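You operate a simulated robot arm through the tools that you are given. There is no shell and no other tool.

Carry out the task below with a simulated robot arm. There is one attempt and no reset: what you move stays moved.

TASK
Tighten the end cover's four star knobs in order, A to D.
Fine: the cover must sit flat; leave the isolator locked off.

Only the result counts: the job must be done as asked and must still hold three seconds after the hand-in. Knocking over, shifting, dropping, spilling or breaking anything else fails it. Lids that push on must go on centred and level and be pressed home; caps that screw on are set level and turned clockwise until they are tight.

THE ROBOT
A 6-joint arm with a fingered hand, fixed in place. Base frame: the origin is on the floor under the middle of its stand, x ahead of it, y to its left, z up. Units: mm, rad, N and s.
It reaches about 1346 mm from its shoulder. Its first joint turns from -2.601 to 2.601 rad. Payload 3.5 kg.
The tool frame sits at the grasp point between the pads (the TCP): z along the fingers, y along the line on which they close. The tips reach 26 mm beyond it. The gripper opens to 132 mm; its body begins 73 mm behind the TCP. The gripper is a hand of 4 fingers: y runs from the thumb to the fingers, the wrist lies at [0, 0, -234] in the tool frame.
Orientation is that of the tool frame in the base frame, as a unit quaternion [x, y, z, w]. With the fingers straight down and closing along the base's y, the tool's x points along the base's -x, its y along +y and its z along -z.

THE INTERFACE
- The arm moves only by the tool jog_arm. Its argument "deltas" is a list of rows, each a list of 2 entries, a list of its own where there are three numbers: the shift along the tool's x, y, z in units of 50 mm (1.0 is 50 mm), then the turn, a rotation vector about the tool's x, y, z in units of 4 degrees (1.0 is 4 degrees). In form: [[[tx, ty, tz], [wx, wy, wz]], ...]. A call has 1 to 20 rows; each row shifts and turns the commanded pose from where the row before left it, along the tool's axes as they then stand. A call with a number of a shift or a turn outside -1 to 1 is refused whole. Each row takes 0.2 s and may step no farther than 50 mm and 0.15 rad from the row before; otherwise, the whole call is refused. A pose out of reach is approached as far as the arm can. The call stops where the force on the tool passes 40 N (or 10 N more than at its start, if that is more) or the arm is blocked; 0.2 s more then pass. In this call time passes only in rows, and 0.2 s behind the last. It gives the time, the measured TCP pose, the force on the tool (base axes), the opening and the grip force at its end, in the units of the frame above (readings bear some noise), with the torque about the TCP (base axes, N m) and any sound that the robot's microphone picked up.
- Cameras (640 x 400 px; columns grow to the right, rows downward): "scene" is fixed at [49.7, 499, 1452]; the picture's right is [0.97, -0.24, 0.00], its down [-0.21, -0.84, -0.50] and it looks along [0.12, 0.48, -0.87] (base axes); focal length 343 px, centre (320, 200). "wrist" rides on the gripper at [68, 2, -97] in the tool frame; the picture's right is [-0.03, 1.00, 0.00], its down [-0.82, -0.02, -0.58] and it looks along [-0.58, -0.01, 0.82] (tool axes); focal length 270 px, centre (320, 200). There is no depth. A picture from a camera that has moved, and an enlarged one, comes with that camera's place and axes in the base frame and with its lens.
- get_image(camera): a new picture of that camera. The clock stands still meanwhile.
- move_column(by): slides the trunk up (or, below 0, down) by that many mm; the arm rides with it, the base frame stays. It gives what a move gives, with no picture.
- finger_targets(finger1, finger2, finger3, thumb_bend): sets how far each is bent, from 0 (flat) to 1 (curled in); at 0.3 the hand is open as for a grip, at 0.7 the pads meet at the TCP. One left out holds its place. A second passes; each finger stops where it meets its share of the squeeze, and holds until it gets a number again. It is the only way to open and close the hand. It gives what a move gives, with no picture; readings hold the bend of each and the force on the fingers (four entries, about 0 where the hand has none), thumb and palm.
- enlarge(camera, box): a new picture of the part [left, top, right, bottom] of that camera's present view, enlarged. The clock stands still meanwhile.
- close_job(): hands the job in; it is judged then, once.

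Nothing tells you positions but the pictures and the camera data. Unless the task says otherwise, let go and move clear before handing in.

The tools are called as a command line: name --argument value ..., lists and objects as JSON in quotes. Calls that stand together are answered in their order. jog_arm: Moves the arm, as the interface text tells. Its arguments: {"type":"object","properties":{"deltas":{"type":"array","items":{"type":"array"}}},"required":["deltas"]} The other tools are called the same way: move_column (by) moves the trunk up or down; finger_targets (finger1, finger2, finger3, thumb_bend) moves the fingers one by one; get_image (camera) takes a picture; enlarge (camera, box) takes an enlarged picture of a part of a camera's view; close_job () hands the job in.

At the start:

```text
t: 0.0
tcp_pos: [246.2, 575.7, 964.4]
tool_rot: [0.001, 1.0, 0.0, -0.001]
force: [-0.5, -0.3, 0.3]
torque: [0.02, 0.02, -0.01]
gripper_width: 131.8
finger_force: 0.0
shape: jaw
bend: [0.3, 0.3, 0.3, 0.3]
finger forces: [0.1, 0.0, 0.0, 0.0, 0.0, 0.1]
trunk travel left (down, up): [-863.0, 107.0]
```

scene: 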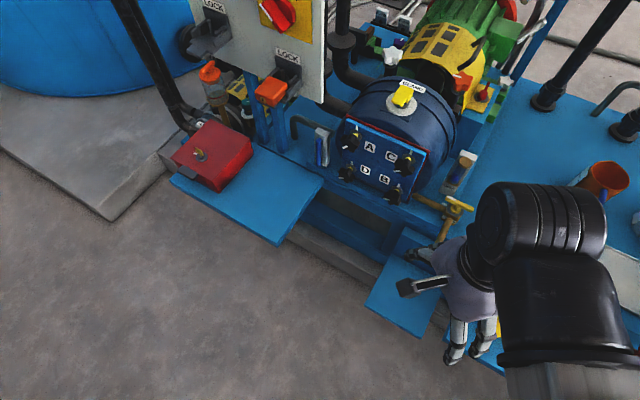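
wrist: 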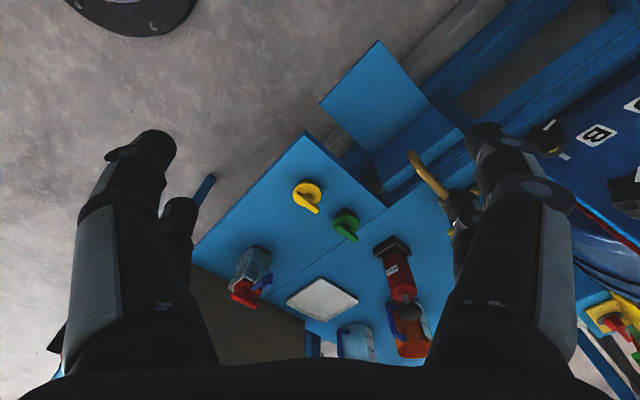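

I see a pump with a blue square end cover with four knobs labelled A, C, D, B, and a panel with a lockout above it. I'll first look closer at the cover and its surroundings.

enlarge --camera "scene" --box '[300, 60, 500, 240]'

enlarge --camera "scene" --box '[160, 0, 340, 200]'

enlarge --camera "scene" --box '[330, 110, 440, 210]'

```text
2.22 times, centred on (400, 150) of scene
camera zoom: at [49.7, 499.0, 1452.0], right [0.97, -0.24, 0.0], down [-0.21, -0.84, -0.5], along [0.12, 0.48, -0.87], focal length 762 px, centre (142, 311)
```

zoom: 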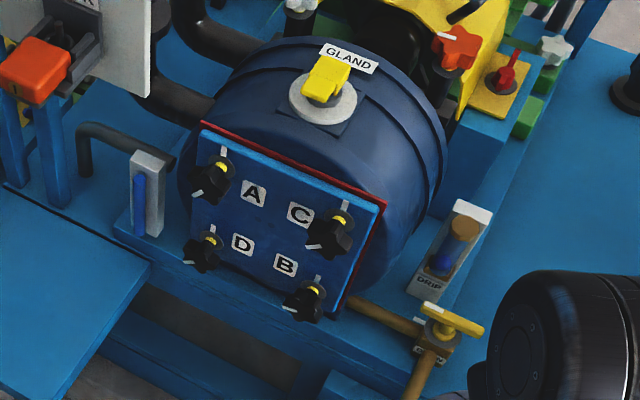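

```text
2.00 times, centred on (250, 100) of scene
camera zoom: at [49.7, 499.0, 1452.0], right [0.97, -0.24, 0.0], down [-0.21, -0.84, -0.5], along [0.12, 0.48, -0.87], focal length 685 px, centre (460, 400)
```

zoom: 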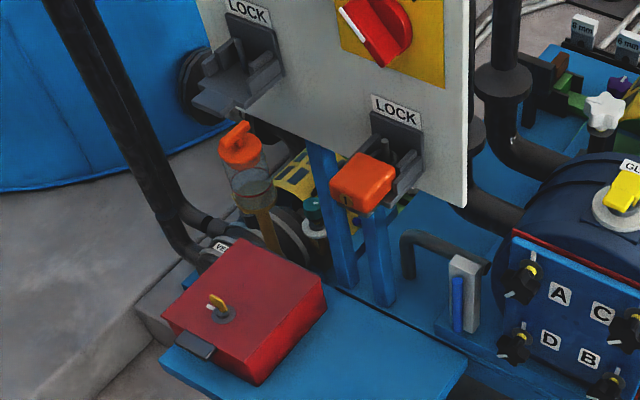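

```text
4.00 times, centred on (385, 160) of scene
camera zoom: at [49.7, 499.0, 1452.0], right [0.97, -0.24, 0.0], down [-0.21, -0.84, -0.5], along [0.12, 0.48, -0.87], focal length 1371 px, centre (60, 360)
```

zoom: 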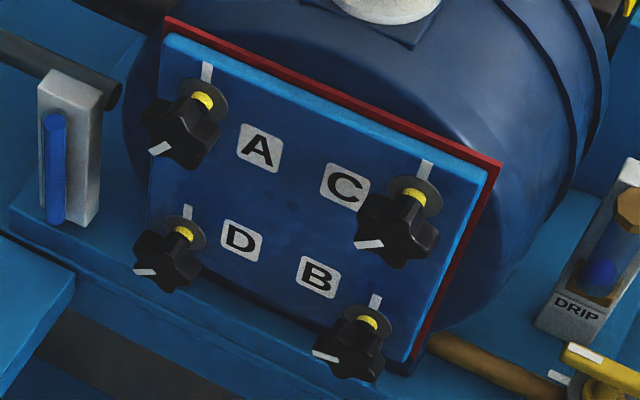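

The cover sits near [312, 905, 753] in base coordinates and faces roughly −y, towards the robot. I'll turn the hand to point along +y, so the wrist camera can look at the cover.

jog_arm --deltas '[[[0, 0, 0], [-1, 0, 0]], [[0, 0, 0], [-1, 0, 0]], [[0, 0, 0], [-1, 0, 0]], [[0, 0, 0], [-1, 0, 0]], [[0, 0, 0], [-1, 0, 0]], [[0, 0, 0], [-1, 0, 0]], [[0, 0, 0], [-1, 0, 0]], [[0, 0, 0], [-1, 0, 0]], [[0, 0, 0], [-1, 0, 0]], [[0, 0, 0], [-1, 0, 0]]]'

get_image --camera "wrist"

get_image --camera "scene"

```text
t: 2.2
tcp_pos: [255.0, 592.6, 1018.2]
tool_rot: [0.0, 0.94, 0.341, -0.001]
force: [0.8, -0.3, -0.7]
torque: [-0.02, 0.01, -0.01]
gripper_width: 132.0
finger_force: 0.0
shape: jaw
bend: [0.3, 0.3, 0.3, 0.3]
finger forces: [0.0, 0.0, 0.1, 0.1, 0.1, 0.0]
out of reach, approached as far as the arm can: row 3, 4, 5, 6, 7, 8, 9, 10
trunk travel left (down, up): [-863.0, 107.0]
```

```text
taken
camera wrist: at [186.7, 532.0, 1094.2], right [0.03, 0.77, 0.64], down [0.82, -0.39, 0.43], along [0.58, 0.51, -0.64], focal length 270 px, centre (320, 200)
```

wrist: 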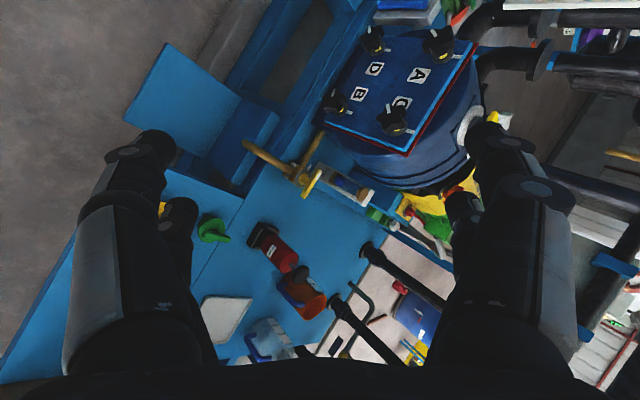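

```text
taken
```

scene: 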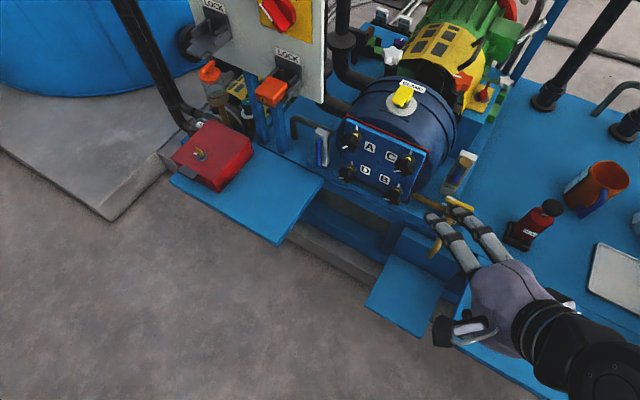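

The hand is now tilted 40°, and the arm was limited because it is too close to its shoulder. From here I can see the cover with knobs A, C, D and B, so I'll enlarge that part to triangulate the cover's plane.

enlarge --camera "wrist" --box '[310, 10, 490, 190]'

enlarge --camera "scene" --box '[335, 110, 435, 210]'

```text
2.22 times, centred on (400, 100) of wrist
camera zoom: at [186.7, 532.0, 1094.2], right [0.03, 0.77, 0.64], down [0.82, -0.39, 0.43], along [0.58, 0.51, -0.64], focal length 601 px, centre (142, 422)
```

zoom: 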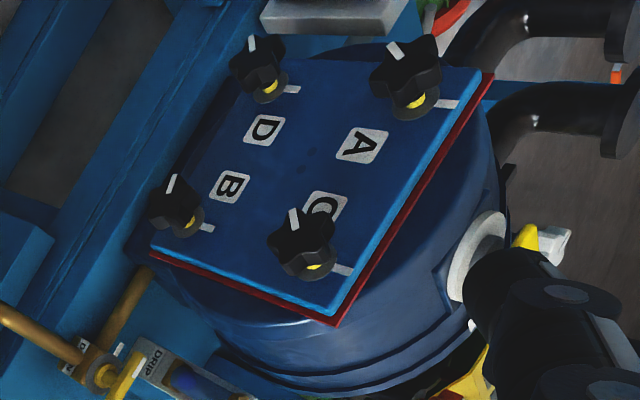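

```text
4.00 times, centred on (385, 160) of scene
camera zoom: at [49.7, 499.0, 1452.0], right [0.97, -0.24, 0.0], down [-0.21, -0.84, -0.5], along [0.12, 0.48, -0.87], focal length 1371 px, centre (60, 360)
```

zoom: 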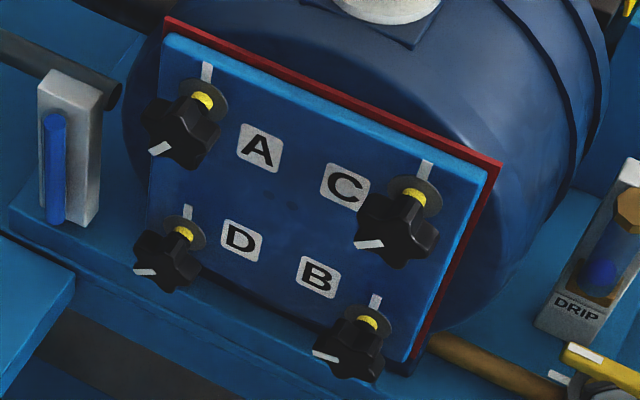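

The cover is vertical with its centre near [297, 925, 793], and its outward normal is about [-0.71, -0.71, 0]. The knob axes are near A [253, 969, 861], C [342, 880, 860], D [251, 970, 727] and B [342, 880, 726]. I'll move in front of the cover and turn the hand to face it squarely.

jog_arm --deltas '[[[0.42, 0.147, 0.74], [0, 0, 0]], [[0.42, 0.147, 0.74], [0, 0, 0]], [[0.42, 0.147, 0.74], [0, 0, 0]], [[0.42, 0.147, 0.74], [0, 0, 0]], [[0.42, 0.147, 0.74], [0, 0, 0]], [[0, 0, 0], [0, -0.804, 0.958]], [[0, 0, 0], [0, -0.804, 0.958]], [[0, 0, 0], [0, -0.804, 0.958]], [[0, 0, 0], [0, -0.804, 0.958]], [[0, 0, 0], [0, -0.804, 0.958]], [[0, 0, 0], [0, -0.804, 0.958]], [[0, 0, 0], [0, -0.804, 0.958]], [[0, 0, 0], [0, -0.804, 0.958]], [[0, 0, 0], [0, -0.804, 0.958]]]'

get_image --camera "scene"

get_image --camera "wrist"

```text
t: 5.2
tcp_pos: [149.0, 739.1, 1017.7]
tool_rot: [0.36, 0.868, 0.316, 0.132]
force: [-0.3, -0.5, -0.2]
torque: [-0.05, 0.01, 0.02]
gripper_width: 132.0
finger_force: 0.1
shape: jaw
bend: [0.3, 0.3, 0.3, 0.3]
finger forces: [0.0, 0.0, 0.0, 0.0, 0.0, 0.0]
out of reach, approached as far as the arm can: row 1, 2, 3, 4, 5
trunk travel left (down, up): [-863.0, 107.0]
```

```text
taken
```

scene: 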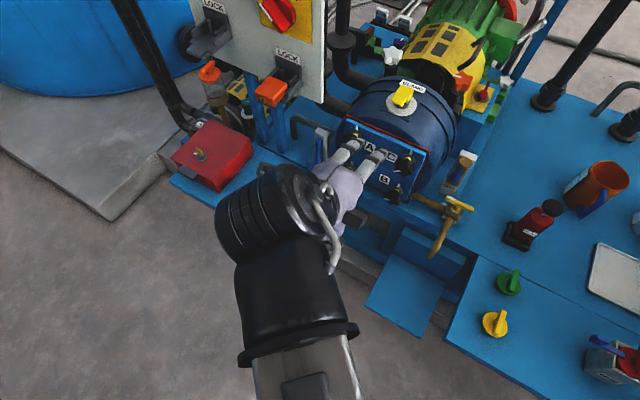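

```text
taken
camera wrist: at [58.4, 745.2, 1094.3], right [0.56, 0.52, 0.64], down [0.3, -0.85, 0.43], along [0.77, -0.05, -0.63], focal length 270 px, centre (320, 200)
```

wrist: 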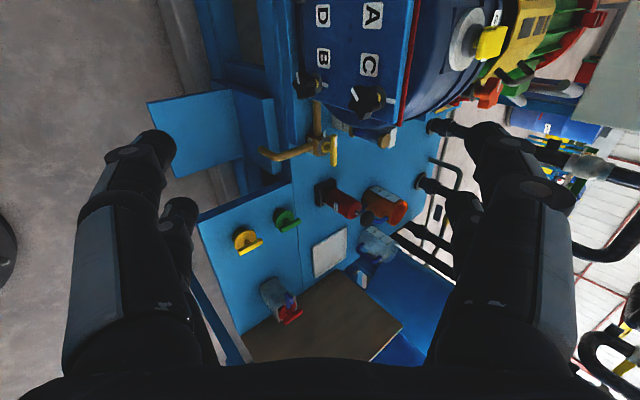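

The wrist seems unable to go lower at the current trunk height, because its z stayed at about 1197. I'll lower the trunk in steps so the arm can come level with the cover.

move_column --by -120

get_image --camera "scene"

```text
t: 6.7
tcp_pos: [149.4, 739.4, 899.8]
tool_rot: [0.361, 0.868, 0.315, 0.131]
force: [0.2, 0.5, 0.5]
torque: [-0.01, 0.01, 0.0]
gripper_width: 131.9
finger_force: 0.1
shape: jaw
bend: [0.3, 0.3, 0.3, 0.3]
finger forces: [0.0, 0.0, 0.0, 0.0, 0.0, 0.0]
trunk travel left (down, up): [-743.0, 227.0]
```

```text
taken
```

scene: 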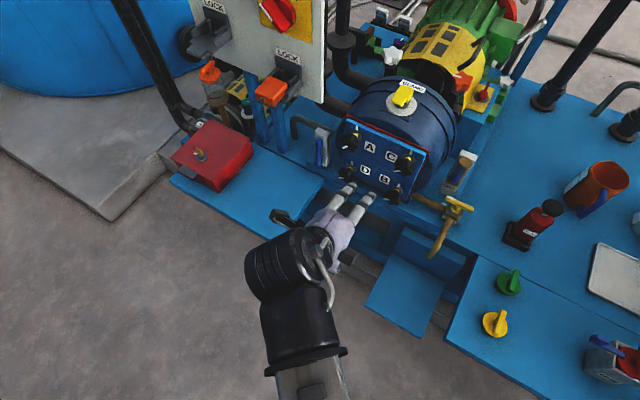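

The trunk drop worked, and the arm follows it. Next I'll pitch the hand up to horizontal; the TCP will be pushed upward, and I'll then lower the trunk to cover height.

jog_arm --deltas '[[[0, 0, 0], [-1, 0, 0]], [[0, 0, 0], [-1, 0, 0]], [[0, 0, 0], [-1, 0, 0]], [[0, 0, 0], [-1, 0, 0]], [[0, 0, 0], [-1, 0, 0]], [[0, 0, 0], [-1, 0, 0]], [[0, 0, 0], [-1, 0, 0]], [[0, 0, 0], [-1, 0, 0]], [[0, 0, 0], [-1, 0, 0]], [[0, 0, 0], [-1, 0, 0]], [[0, 0, 0], [-1, 0, 0]], [[0, 0, 0], [-1, 0, 0]], [[0, 0, 0], [-0.5, 0, 0]]]'

get_image --camera "scene"

get_image --camera "wrist"

```text
t: 9.5
tcp_pos: [148.8, 739.1, 1078.5]
tool_rot: [0.271, 0.654, 0.653, 0.27]
force: [-0.2, -0.4, 0.4]
torque: [0.0, -0.01, 0.0]
gripper_width: 131.9
finger_force: 0.0
shape: jaw
bend: [0.3, 0.3, 0.3, 0.3]
finger forces: [0.0, 0.0, 0.0, 0.0, 0.0, 0.0]
out of reach, approached as far as the arm can: row 1, 2, 3, 4, 5, 6, 7, 8, 9, 10, 11, 12, 13
trunk travel left (down, up): [-743.0, 227.0]
```

```text
taken
```

scene: 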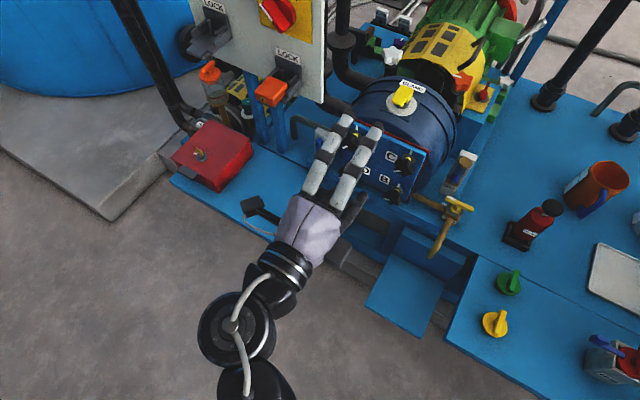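

```text
taken
camera wrist: at [33.1, 719.6, 1079.8], right [0.02, -0.02, 1.0], down [0.17, -0.99, -0.02], along [0.99, 0.17, -0.01], focal length 270 px, centre (320, 200)
```

wrist: 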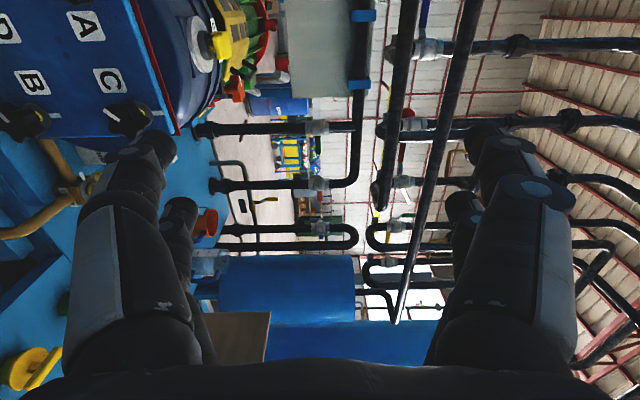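

The hand is now level and faces the cover squarely, at z about 1078. Nothing is near the arm, so I'll lower the trunk by 280 mm towards the height of A and C.

move_column --by -140

move_column --by -140

get_image --camera "scene"

get_image --camera "wrist"

```text
t: 11.2
tcp_pos: [149.3, 738.5, 938.4]
tool_rot: [0.271, 0.654, 0.652, 0.271]
force: [-0.5, -0.5, -0.4]
torque: [-0.02, 0.0, -0.02]
gripper_width: 131.9
finger_force: 0.1
shape: jaw
bend: [0.3, 0.3, 0.3, 0.3]
finger forces: [0.0, 0.0, 0.0, 0.0, 0.0, 0.0]
trunk travel left (down, up): [-603.0, 367.0]
```

```text
t: 12.8
tcp_pos: [149.2, 739.4, 798.0]
tool_rot: [0.271, 0.654, 0.652, 0.271]
force: [0.5, -0.4, -0.2]
torque: [0.01, -0.01, 0.03]
gripper_width: 131.7
finger_force: 0.1
shape: jaw
bend: [0.3, 0.3, 0.3, 0.3]
finger forces: [0.1, 0.0, 0.0, 0.1, 0.0, 0.0]
trunk travel left (down, up): [-463.0, 507.0]
```

```text
taken
```

scene: 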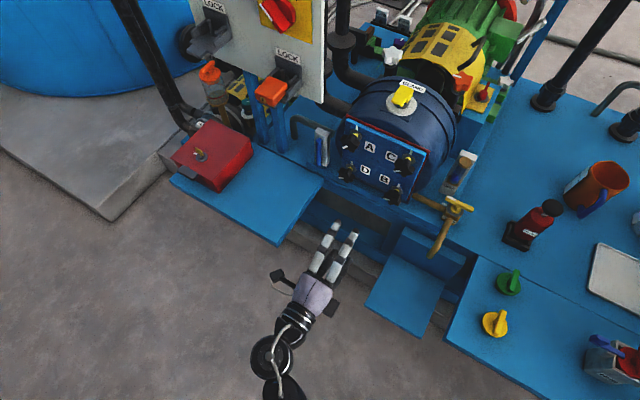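

```text
taken
camera wrist: at [33.2, 719.6, 799.7], right [0.02, -0.02, 1.0], down [0.17, -0.99, -0.02], along [0.99, 0.17, -0.02], focal length 270 px, centre (320, 200)
```

wrist: 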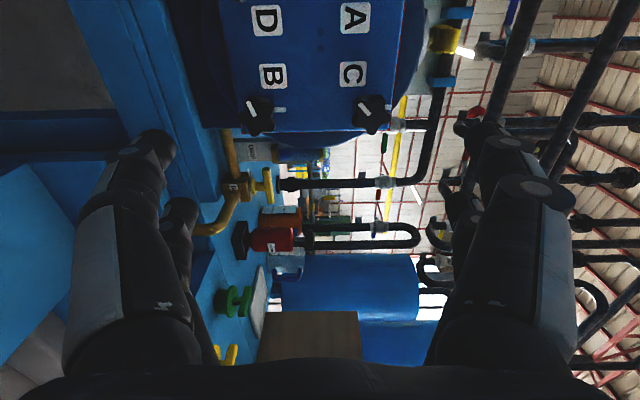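

Everything is clear, and the cover is only partly in the wrist view. I'll yaw the hand 35° left for a frontal look at the cover.

jog_arm --deltas '[[[0, 0, 0], [0, 1, 0]], [[0, 0, 0], [0, 1, 0]], [[0, 0, 0], [0, 1, 0]], [[0, 0, 0], [0, 1, 0]], [[0, 0, 0], [0, 1, 0]], [[0, 0, 0], [0, 1, 0]], [[0, 0, 0], [0, 1, 0]], [[0, 0, 0], [0, 1, 0]], [[0, 0, 0], [0, 0.75, 0]]]'

get_image --camera "wrist"

enlarge --camera "wrist" --box '[180, 60, 460, 240]'

```text
t: 14.8
tcp_pos: [149.1, 739.8, 797.3]
tool_rot: [0.062, 0.705, 0.704, 0.061]
force: [0.2, 0.0, 0.1]
torque: [0.0, 0.01, 0.01]
gripper_width: 132.1
finger_force: 0.0
shape: jaw
bend: [0.3, 0.3, 0.3, 0.3]
finger forces: [0.0, 0.1, 0.1, 0.0, 0.1, 0.0]
trunk travel left (down, up): [-463.0, 507.0]
```

```text
taken
camera wrist: at [65.5, 656.2, 799.7], right [0.03, 0.0, 1.0], down [0.7, -0.71, -0.02], along [0.71, 0.7, -0.02], focal length 270 px, centre (320, 200)
```

wrist: 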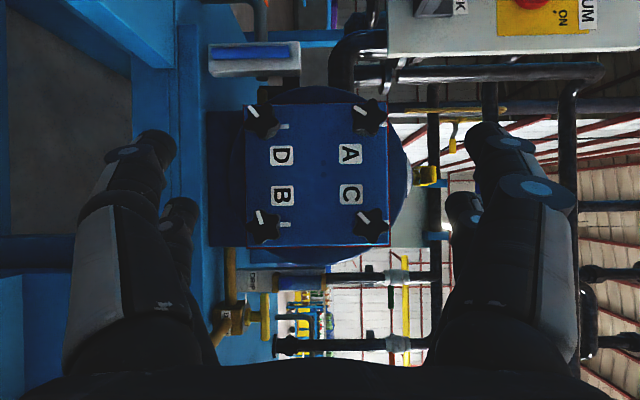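

```text
2.22 times, centred on (320, 150) of wrist
camera zoom: at [65.5, 656.2, 799.7], right [0.03, 0.0, 1.0], down [0.7, -0.71, -0.02], along [0.71, 0.7, -0.02], focal length 601 px, centre (320, 311)
```

zoom: 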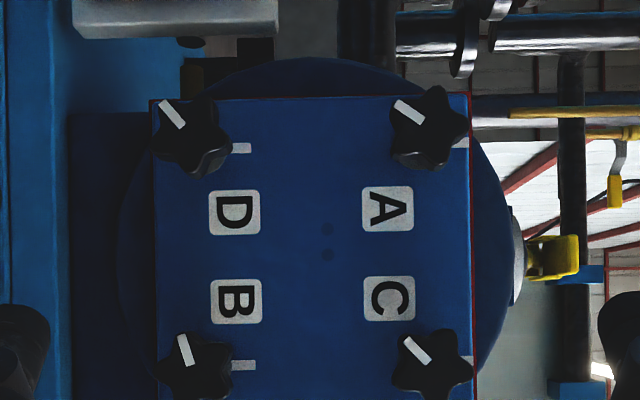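

This is a good frontal view. All four pointers sit around 7 to 8 o'clock, and the cover has a tick at 12 o'clock beside each knob. I'll zoom in on each knob for accurate positions.

enlarge --camera "wrist" --box '[230, 80, 410, 260]'

enlarge --camera "wrist" --box '[335, 85, 405, 145]'

enlarge --camera "wrist" --box '[235, 190, 305, 260]'

```text
2.22 times, centred on (320, 170) of wrist
camera zoom: at [65.5, 656.2, 799.7], right [0.03, 0.0, 1.0], down [0.7, -0.71, -0.02], along [0.71, 0.7, -0.02], focal length 601 px, centre (320, 267)
```

zoom: 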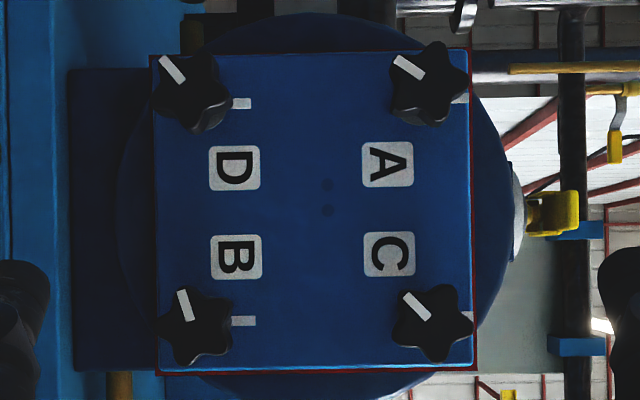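

```text
6.67 times, centred on (370, 115) of wrist
camera zoom: at [65.5, 656.2, 799.7], right [0.03, 0.0, 1.0], down [0.7, -0.71, -0.02], along [0.71, 0.7, -0.02], focal length 1802 px, centre (-13, 767)
```

zoom: 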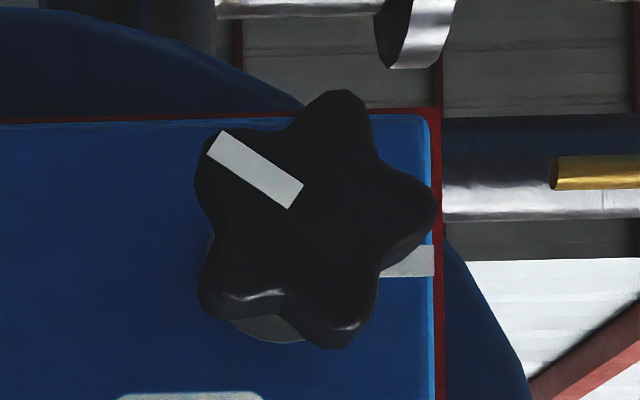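

```text
5.71 times, centred on (270, 225) of wrist
camera zoom: at [65.5, 656.2, 799.7], right [0.03, 0.0, 1.0], down [0.7, -0.71, -0.02], along [0.71, 0.7, -0.02], focal length 1544 px, centre (606, 57)
```

zoom: 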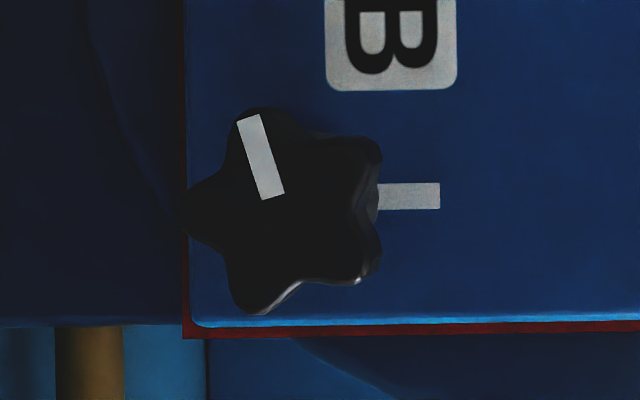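

The cover is square-on: about 186 mm wide, centre near [295, 927, 789], with knobs about ±65 mm from centre and heads about 44 mm across standing 28 mm proud. Before approaching I'll check how the fingers close in free space.

finger_targets --finger1 0.5 --finger2 0.5 --finger3 0.5 --thumb_bend 0.5

get_image --camera "wrist"

enlarge --camera "scene" --box '[230, 200, 410, 340]'

```text
t: 15.8
tcp_pos: [149.8, 740.1, 797.6]
tool_rot: [0.063, 0.705, 0.704, 0.062]
force: [-0.5, 0.5, -0.9]
torque: [-0.01, 0.03, 0.0]
gripper_width: 66.5
finger_force: 0.1
shape: fingers
bend: [0.5, 0.5, 0.5, 0.5]
finger forces: [0.0, 0.1, 0.1, 0.1, 0.0, 0.0]
trunk travel left (down, up): [-463.0, 507.0]
```

```text
taken
camera wrist: at [65.7, 656.3, 799.7], right [0.03, 0.0, 1.0], down [0.7, -0.71, -0.02], along [0.71, 0.7, -0.02], focal length 270 px, centre (320, 200)
```

wrist: 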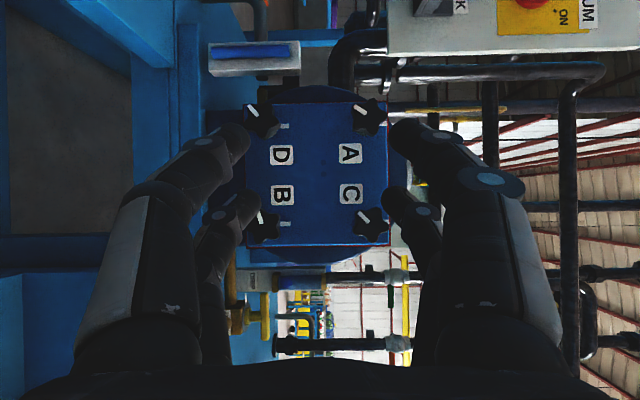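

```text
2.86 times, centred on (320, 270) of scene
camera zoom: at [49.7, 499.0, 1452.0], right [0.97, -0.24, 0.0], down [-0.21, -0.84, -0.5], along [0.12, 0.48, -0.87], focal length 979 px, centre (320, 0)
```

zoom: 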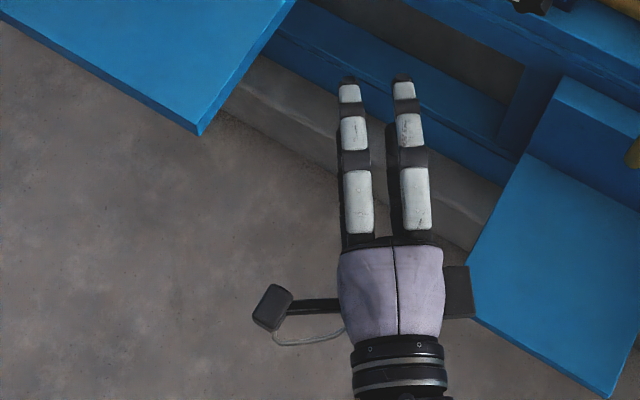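

The hand has four digits in a 2×2 layout, about 37 mm apart, and bend 0.5 gives a 66 mm opening, which suits the 44 mm knobs. I'll turn back square to the cover and move to a stand-off about 100 mm out from knob A.

jog_arm --deltas '[[[0, 0, 0], [0, -1, 0]], [[0, 0, 0], [0, -1, 0]], [[0, 0, 0], [0, -1, 0]], [[0, 0, 0], [0, -1, 0]], [[0, 0, 0], [0, -1, 0]], [[0, 0, 0], [0, -1, 0]], [[0, 0, 0], [0, -1, 0]], [[0, 0, 0], [0, -1, 0]], [[0, 0, 0], [0, -0.75, 0]], [[0.38, 0.226, 0.545], [0, 0, 0]], [[0.38, 0.226, 0.545], [0, 0, 0]], [[0.38, 0.226, 0.545], [0, 0, 0]], [[0.38, 0.226, 0.545], [0, 0, 0]], [[0.38, 0.226, 0.545], [0, 0, 0]]]'

get_image --camera "wrist"

enlarge --camera "scene" --box '[220, 80, 460, 260]'

```text
t: 18.8
tcp_pos: [179.2, 903.5, 797.6]
tool_rot: [0.271, 0.653, 0.654, 0.27]
force: [0.1, -1.4, 0.4]
torque: [-0.01, 0.02, 0.04]
gripper_width: 66.7
finger_force: 0.1
shape: fingers
bend: [0.5, 0.5, 0.5, 0.5]
finger forces: [0.0, 0.1, 0.0, 0.0, 0.1, 0.0]
out of reach, approached as far as the arm can: row 10, 11, 12, 13, 14
trunk travel left (down, up): [-463.0, 507.0]
```

```text
taken
camera wrist: at [63.3, 883.8, 800.1], right [0.02, -0.02, 1.0], down [0.17, -0.99, -0.02], along [0.99, 0.17, -0.01], focal length 270 px, centre (320, 200)
```

wrist: 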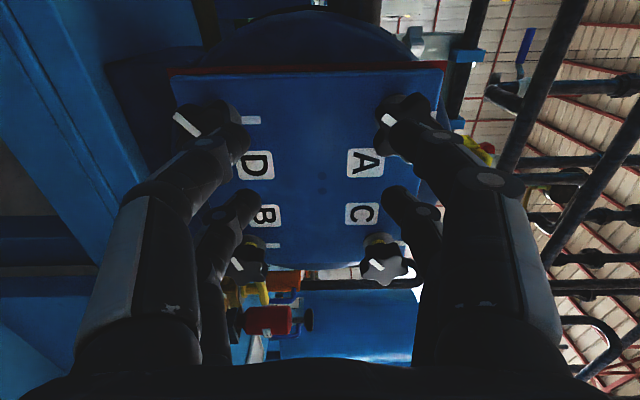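

```text
2.22 times, centred on (340, 170) of scene
camera zoom: at [49.7, 499.0, 1452.0], right [0.97, -0.24, 0.0], down [-0.21, -0.84, -0.5], along [0.12, 0.48, -0.87], focal length 762 px, centre (276, 267)
```

zoom: 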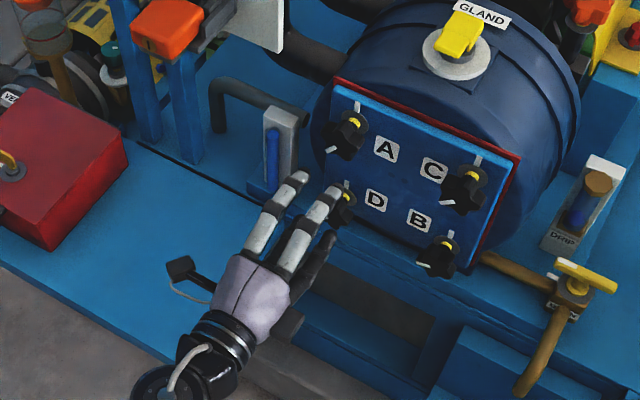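

The arm can only move its wrist horizontally; height comes from the trunk. I'll raise the trunk 56 mm to knob A's level and look again.

move_column --by 56.5

get_image --camera "wrist"

enlarge --camera "wrist" --box '[220, 60, 420, 240]'

enlarge --camera "scene" --box '[280, 100, 440, 220]'

```text
t: 19.8
tcp_pos: [179.3, 903.0, 856.1]
tool_rot: [0.27, 0.653, 0.654, 0.272]
force: [0.2, 0.5, -0.7]
torque: [-0.01, 0.0, 0.02]
gripper_width: 66.5
finger_force: 0.0
shape: fingers
bend: [0.5, 0.5, 0.5, 0.5]
finger forces: [0.1, 0.1, 0.0, 0.0, 0.0, 0.0]
trunk travel left (down, up): [-520.0, 450.0]
```

```text
taken
camera wrist: at [63.4, 883.4, 856.4], right [0.02, -0.02, 1.0], down [0.17, -0.99, -0.02], along [0.99, 0.17, -0.01], focal length 270 px, centre (320, 200)
```

wrist: 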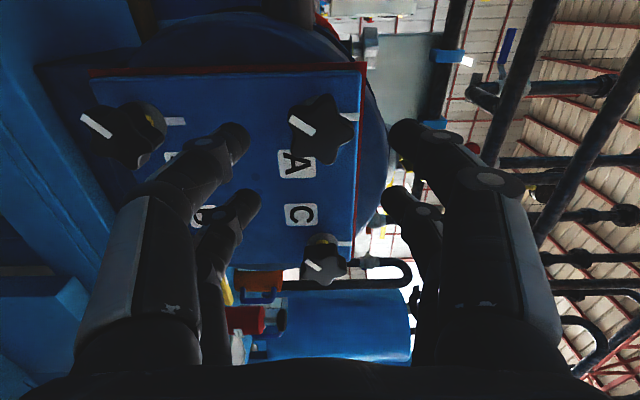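

```text
2.22 times, centred on (320, 150) of wrist
camera zoom: at [63.4, 883.4, 856.4], right [0.02, -0.02, 1.0], down [0.17, -0.99, -0.02], along [0.99, 0.17, -0.01], focal length 601 px, centre (320, 311)
```

zoom: 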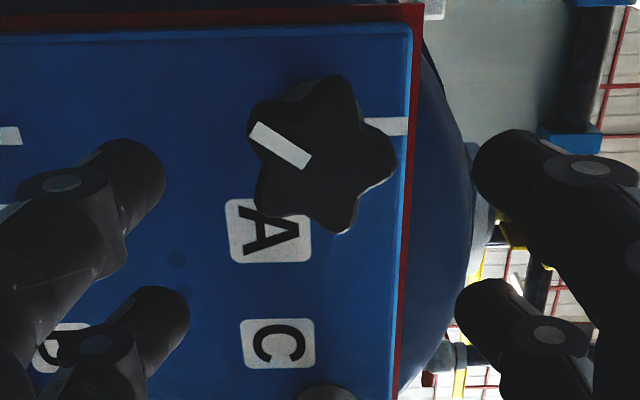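

```text
3.33 times, centred on (360, 160) of scene
camera zoom: at [49.7, 499.0, 1452.0], right [0.97, -0.24, 0.0], down [-0.21, -0.84, -0.5], along [0.12, 0.48, -0.87], focal length 1142 px, centre (187, 333)
```

zoom: 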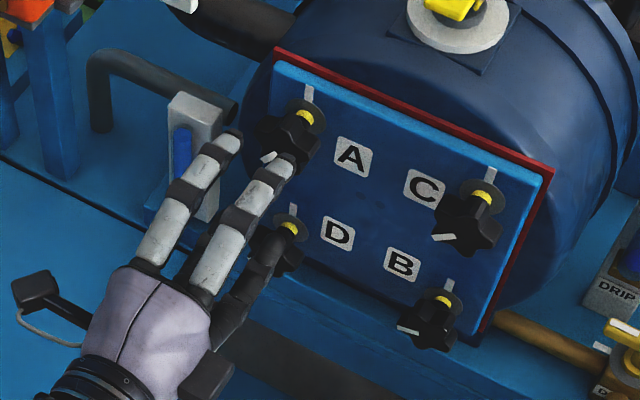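

Knob A is nearly in line with the hand, about 4 mm left of the tool axis. I'll shift 4 mm left, advance 40 mm and check again.

jog_arm --deltas '[[[0.04, 0, 0.4], [0, 0, 0]], [[0.04, 0, 0.4], [0, 0, 0]]]'

get_image --camera "wrist"

enlarge --camera "wrist" --box '[220, 100, 420, 260]'

enlarge --camera "scene" --box '[300, 100, 420, 200]'

```text
t: 20.4
tcp_pos: [205.5, 934.7, 855.9]
tool_rot: [0.271, 0.652, 0.654, 0.27]
force: [0.7, -0.6, 0.1]
torque: [-0.01, 0.01, 0.02]
gripper_width: 66.5
finger_force: 0.2
shape: fingers
bend: [0.5, 0.5, 0.5, 0.5]
finger forces: [0.0, 0.0, 0.0, 0.0, 0.0, 0.0]
trunk travel left (down, up): [-520.0, 450.0]
```

```text
taken
camera wrist: at [88.7, 915.2, 856.6], right [0.02, -0.02, 1.0], down [0.17, -0.99, -0.02], along [0.99, 0.17, -0.01], focal length 270 px, centre (320, 200)
```

wrist: 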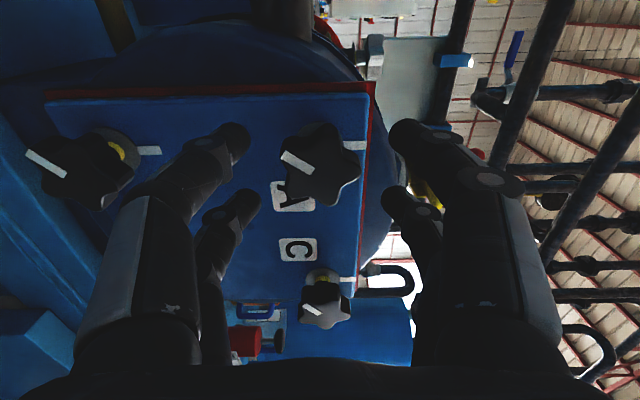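

```text
2.50 times, centred on (320, 180) of wrist
camera zoom: at [88.7, 915.2, 856.6], right [0.02, -0.02, 1.0], down [0.17, -0.99, -0.02], along [0.99, 0.17, -0.01], focal length 676 px, centre (320, 250)
```

zoom: 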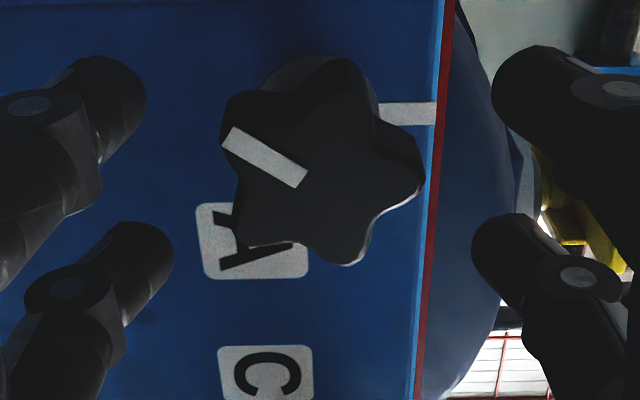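

```text
4.00 times, centred on (360, 150) of scene
camera zoom: at [49.7, 499.0, 1452.0], right [0.97, -0.24, 0.0], down [-0.21, -0.84, -0.5], along [0.12, 0.48, -0.87], focal length 1371 px, centre (160, 400)
```

zoom: 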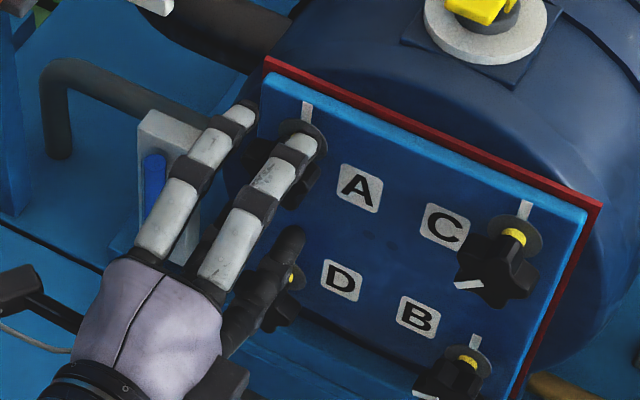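

Knob A is now well centred between the fingers in both directions. I'll advance another 24 mm, so the fingertips stop about 10 mm off the cover face.

jog_arm --deltas '[[[0, 0, 0.24], [0, 0, 0]], [[0, 0, 0.24], [0, 0, 0]]]'

enlarge --camera "wrist" --box '[200, 80, 440, 260]'

enlarge --camera "scene" --box '[300, 100, 420, 200]'

```text
t: 21.0
tcp_pos: [222.1, 951.1, 855.5]
tool_rot: [0.271, 0.653, 0.654, 0.271]
force: [-0.3, -0.4, 0.2]
torque: [-0.03, 0.03, 0.04]
gripper_width: 66.5
finger_force: 0.1
shape: fingers
bend: [0.5, 0.5, 0.5, 0.5]
finger forces: [0.0, 0.0, 0.0, 0.0, 0.1, 0.0]
trunk travel left (down, up): [-520.0, 450.0]
```

```text
2.22 times, centred on (320, 170) of wrist
camera zoom: at [105.8, 931.9, 856.7], right [0.02, -0.02, 1.0], down [0.17, -0.99, -0.02], along [0.99, 0.17, -0.01], focal length 601 px, centre (320, 267)
```

zoom: 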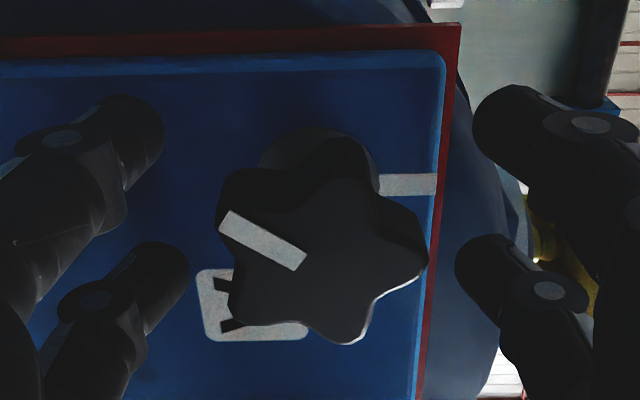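

```text
4.00 times, centred on (360, 150) of scene
camera zoom: at [49.7, 499.0, 1452.0], right [0.97, -0.24, 0.0], down [-0.21, -0.84, -0.5], along [0.12, 0.48, -0.87], focal length 1371 px, centre (160, 400)
```

zoom: 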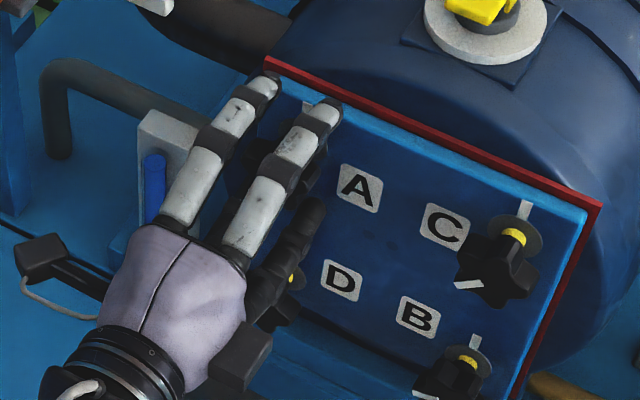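

The star head is centred between the four digits. I'll close the fingers onto knob A.

finger_targets --finger1 0.65 --finger2 0.65 --finger3 0.65 --thumb_bend 0.65

enlarge --camera "wrist" --box '[200, 80, 440, 260]'

enlarge --camera "scene" --box '[300, 100, 420, 200]'

```text
t: 22.0
tcp_pos: [221.9, 952.0, 855.4]
tool_rot: [0.271, 0.652, 0.654, 0.271]
force: [2.9, 0.5, -1.2]
torque: [-0.02, 0.01, -0.01]
gripper_width: 23.2
finger_force: 4.2
shape: fingers
bend: [0.63, 0.62, 0.61, 0.64]
finger forces: [1.2, 2.5, 2.9, 0.0, 2.0, 0.0]
trunk travel left (down, up): [-520.0, 450.0]
```

```text
2.22 times, centred on (320, 170) of wrist
camera zoom: at [106.0, 931.9, 856.4], right [0.02, -0.02, 1.0], down [0.17, -0.99, -0.02], along [0.99, 0.17, -0.01], focal length 601 px, centre (320, 267)
```

zoom: 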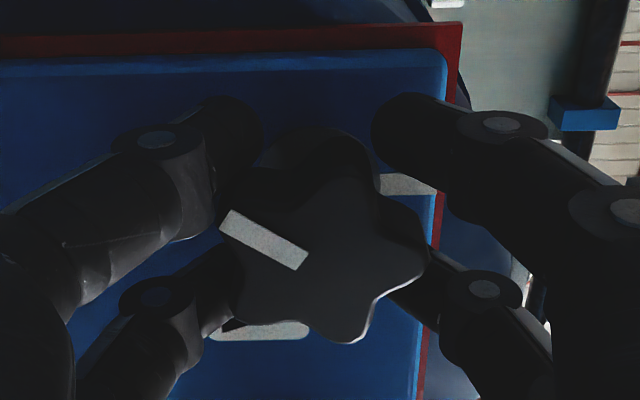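

```text
4.00 times, centred on (360, 150) of scene
camera zoom: at [49.7, 499.0, 1452.0], right [0.97, -0.24, 0.0], down [-0.21, -0.84, -0.5], along [0.12, 0.48, -0.87], focal length 1371 px, centre (160, 400)
```

zoom: 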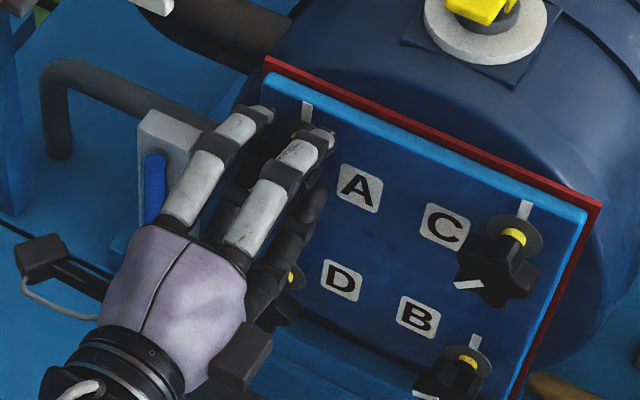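

All four digits are in contact around knob A. I'll turn it 16° clockwise (about +tool z) and watch the torque and the pointer.

jog_arm --deltas '[[[0, 0, 0], [0, 0, 1]], [[0, 0, 0], [0, 0, 1]], [[0, 0, 0], [0, 0, 1]], [[0, 0, 0], [0, 0, 1]]]'

enlarge --camera "wrist" --box '[200, 80, 440, 260]'

enlarge --camera "scene" --box '[300, 100, 420, 200]'

```text
t: 23.0
tcp_pos: [222.3, 951.1, 854.5]
tool_rot: [0.359, 0.609, 0.685, 0.177]
force: [1.8, 2.5, 0.0]
torque: [0.01, -0.03, 0.04]
gripper_width: 23.2
finger_force: 4.8
shape: fingers
bend: [0.63, 0.61, 0.61, 0.64]
finger forces: [2.0, 2.5, 2.5, 0.0, 2.0, 0.0]
trunk travel left (down, up): [-520.0, 450.0]
```

```text
2.22 times, centred on (320, 170) of wrist
camera zoom: at [108.2, 929.3, 875.3], right [0.21, -0.21, 0.95], down [0.14, -0.96, -0.25], along [0.97, 0.19, -0.17], focal length 601 px, centre (320, 267)
```

zoom: 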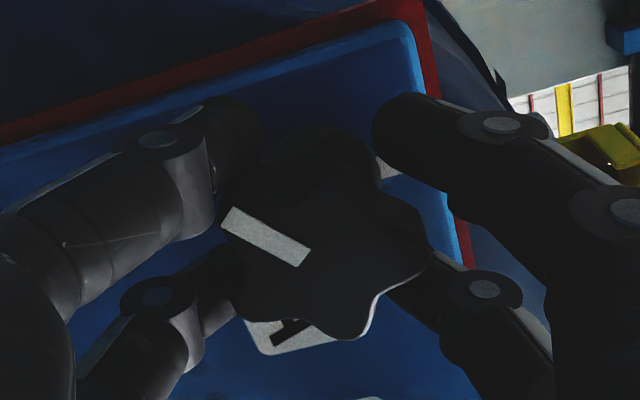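

```text
4.00 times, centred on (360, 150) of scene
camera zoom: at [49.7, 499.0, 1452.0], right [0.97, -0.24, 0.0], down [-0.21, -0.84, -0.5], along [0.12, 0.48, -0.87], focal length 1371 px, centre (160, 400)
```

zoom: 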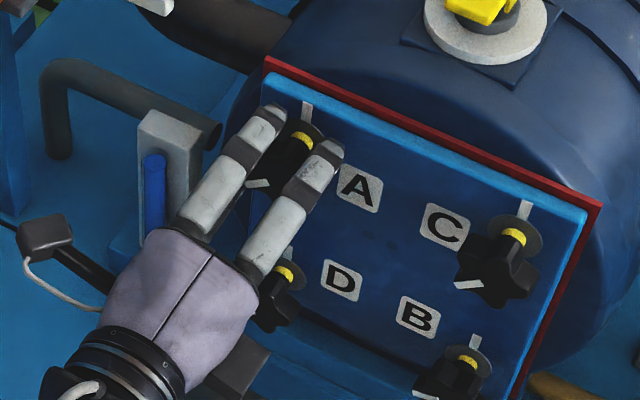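

The knob turns with the hand and the torque stays low. I'll carry on turning clockwise.

jog_arm --deltas '[[[0, 0, 0], [0, 0, 1]], [[0, 0, 0], [0, 0, 1]], [[0, 0, 0], [0, 0, 1]], [[0, 0, 0], [0, 0, 1]], [[0, 0, 0], [0, 0, 1]], [[0, 0, 0], [0, 0, 1]], [[0, 0, 0], [0, 0, 1]], [[0, 0, 0], [0, 0, 1]]]'

enlarge --camera "wrist" --box '[200, 80, 440, 260]'

enlarge --camera "scene" --box '[300, 100, 420, 200]'

```text
t: 24.8
tcp_pos: [223.0, 950.7, 855.6]
tool_rot: [0.513, 0.486, 0.707, -0.018]
force: [1.8, 2.0, 1.7]
torque: [0.0, -0.02, -0.02]
gripper_width: 23.3
finger_force: 4.5
shape: fingers
bend: [0.63, 0.61, 0.61, 0.64]
finger forces: [2.4, 2.7, 2.1, 0.0, 2.0, 0.1]
trunk travel left (down, up): [-520.0, 450.0]
```

```text
2.22 times, centred on (320, 170) of wrist
camera zoom: at [123.0, 914.4, 906.9], right [0.54, -0.54, 0.65], down [-0.03, -0.78, -0.62], along [0.84, 0.31, -0.44], focal length 601 px, centre (320, 267)
```

zoom: 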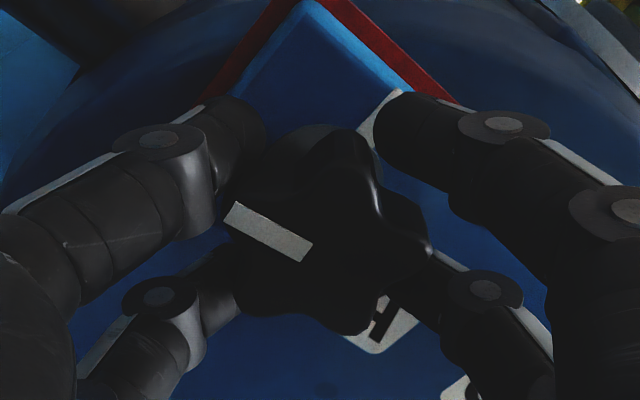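

```text
4.00 times, centred on (360, 150) of scene
camera zoom: at [49.7, 499.0, 1452.0], right [0.97, -0.24, 0.0], down [-0.21, -0.84, -0.5], along [0.12, 0.48, -0.87], focal length 1371 px, centre (160, 400)
```

zoom: 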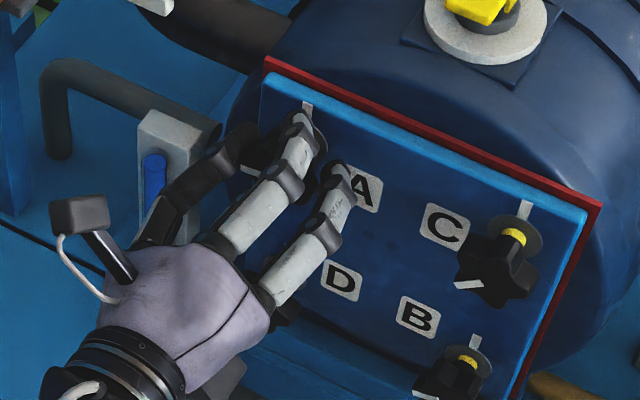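

I've turned 48° so far, with the pointer still fixed relative to the hand and little torque. I'll keep turning.

jog_arm --deltas '[[[0, 0, 0], [0, 0, 1]], [[0, 0, 0], [0, 0, 1]], [[0, 0, 0], [0, 0, 1]], [[0, 0, 0], [0, 0, 1]], [[0, 0, 0], [0, 0, 1]], [[0, 0, 0], [0, 0, 1]], [[0, 0, 0], [0, 0, 1]], [[0, 0, 0], [0, 0, 1]]]'

enlarge --camera "wrist" --box '[200, 80, 440, 260]'

enlarge --camera "scene" --box '[300, 100, 420, 200]'

```text
t: 26.6
tcp_pos: [221.0, 950.9, 855.2]
tool_rot: [0.627, 0.325, 0.675, -0.213]
force: [2.4, -0.1, 1.4]
torque: [0.0, -0.04, -0.04]
gripper_width: 23.3
finger_force: 4.6
shape: fingers
bend: [0.63, 0.61, 0.61, 0.64]
finger forces: [3.1, 2.8, 1.8, 0.0, 1.8, 0.0]
trunk travel left (down, up): [-520.0, 450.0]
```

```text
2.22 times, centred on (320, 170) of wrist
camera zoom: at [147.3, 889.9, 922.7], right [0.7, -0.7, 0.15], down [-0.32, -0.49, -0.81], along [0.64, 0.52, -0.57], focal length 601 px, centre (320, 267)
```

zoom: 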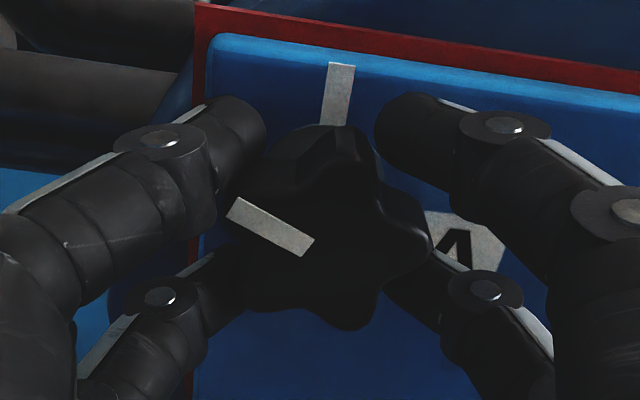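

```text
4.00 times, centred on (360, 150) of scene
camera zoom: at [49.7, 499.0, 1452.0], right [0.97, -0.24, 0.0], down [-0.21, -0.84, -0.5], along [0.12, 0.48, -0.87], focal length 1371 px, centre (160, 400)
```

zoom: 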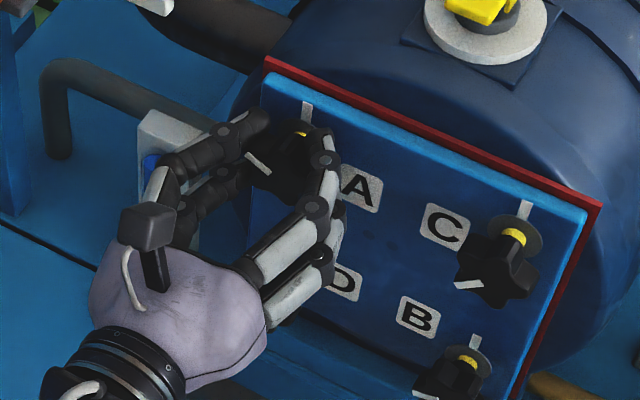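

I've turned 80° and the pointer is now near 10 o'clock, approaching the tick. I'll continue.

jog_arm --deltas '[[[0, 0, 0], [0, 0, 1]], [[0, 0, 0], [0, 0, 1]], [[0, 0, 0], [0, 0, 1]], [[0, 0, 0], [0, 0, 1]], [[0, 0, 0], [0, 0, 1]], [[0, 0, 0], [0, 0, 1]], [[0, 0, 0], [0, 0, 1]], [[0, 0, 0], [0, 0, 1]]]'

enlarge --camera "wrist" --box '[200, 80, 440, 260]'

enlarge --camera "scene" --box '[300, 100, 420, 200]'

```text
t: 27.4
tcp_pos: [221.7, 951.3, 848.9]
tool_rot: [0.648, 0.309, 0.654, -0.238]
force: [-4.7, -1.4, 19.8]
torque: [0.36, -0.4, 0.07]
gripper_width: 30.0
finger_force: 9.5
shape: fingers
bend: [0.6, 0.65, 0.65, 0.64]
finger forces: [8.7, 0.2, 0.0, 0.0, 10.6, 0.1]
out of reach, approached as far as the arm can: row 1, 2, 3, 4
trunk travel left (down, up): [-520.0, 450.0]
stopped in row 4: the force on the tool passed its limit at 44 N (the readings are from after the stop); the commanded pose is now the measured one
```

```text
2.22 times, centred on (320, 170) of wrist
camera zoom: at [152.8, 887.1, 919.9], right [0.71, -0.7, 0.07], down [-0.38, -0.47, -0.8], along [0.59, 0.54, -0.6], focal length 601 px, centre (320, 267)
```

zoom: 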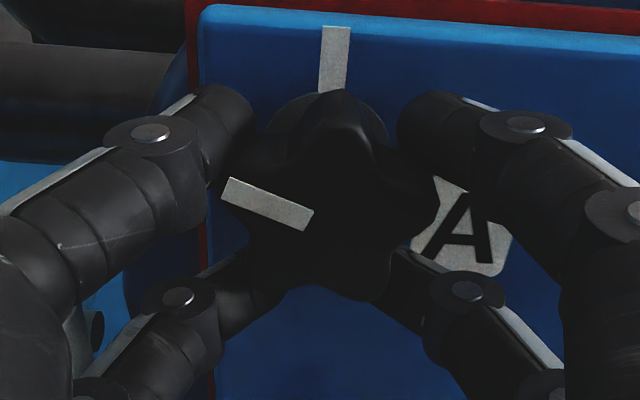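

```text
4.00 times, centred on (360, 150) of scene
camera zoom: at [49.7, 499.0, 1452.0], right [0.97, -0.24, 0.0], down [-0.21, -0.84, -0.5], along [0.12, 0.48, -0.87], focal length 1371 px, centre (160, 400)
```

zoom: 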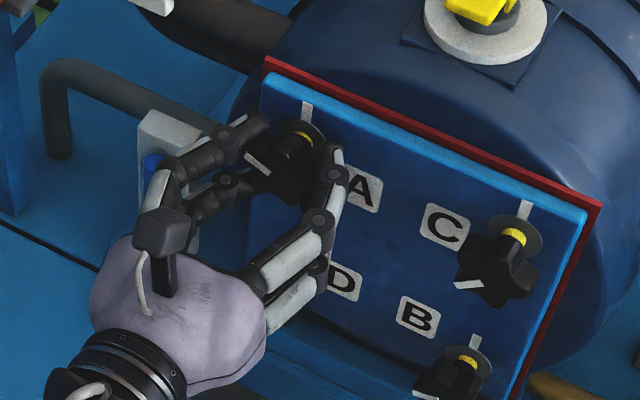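

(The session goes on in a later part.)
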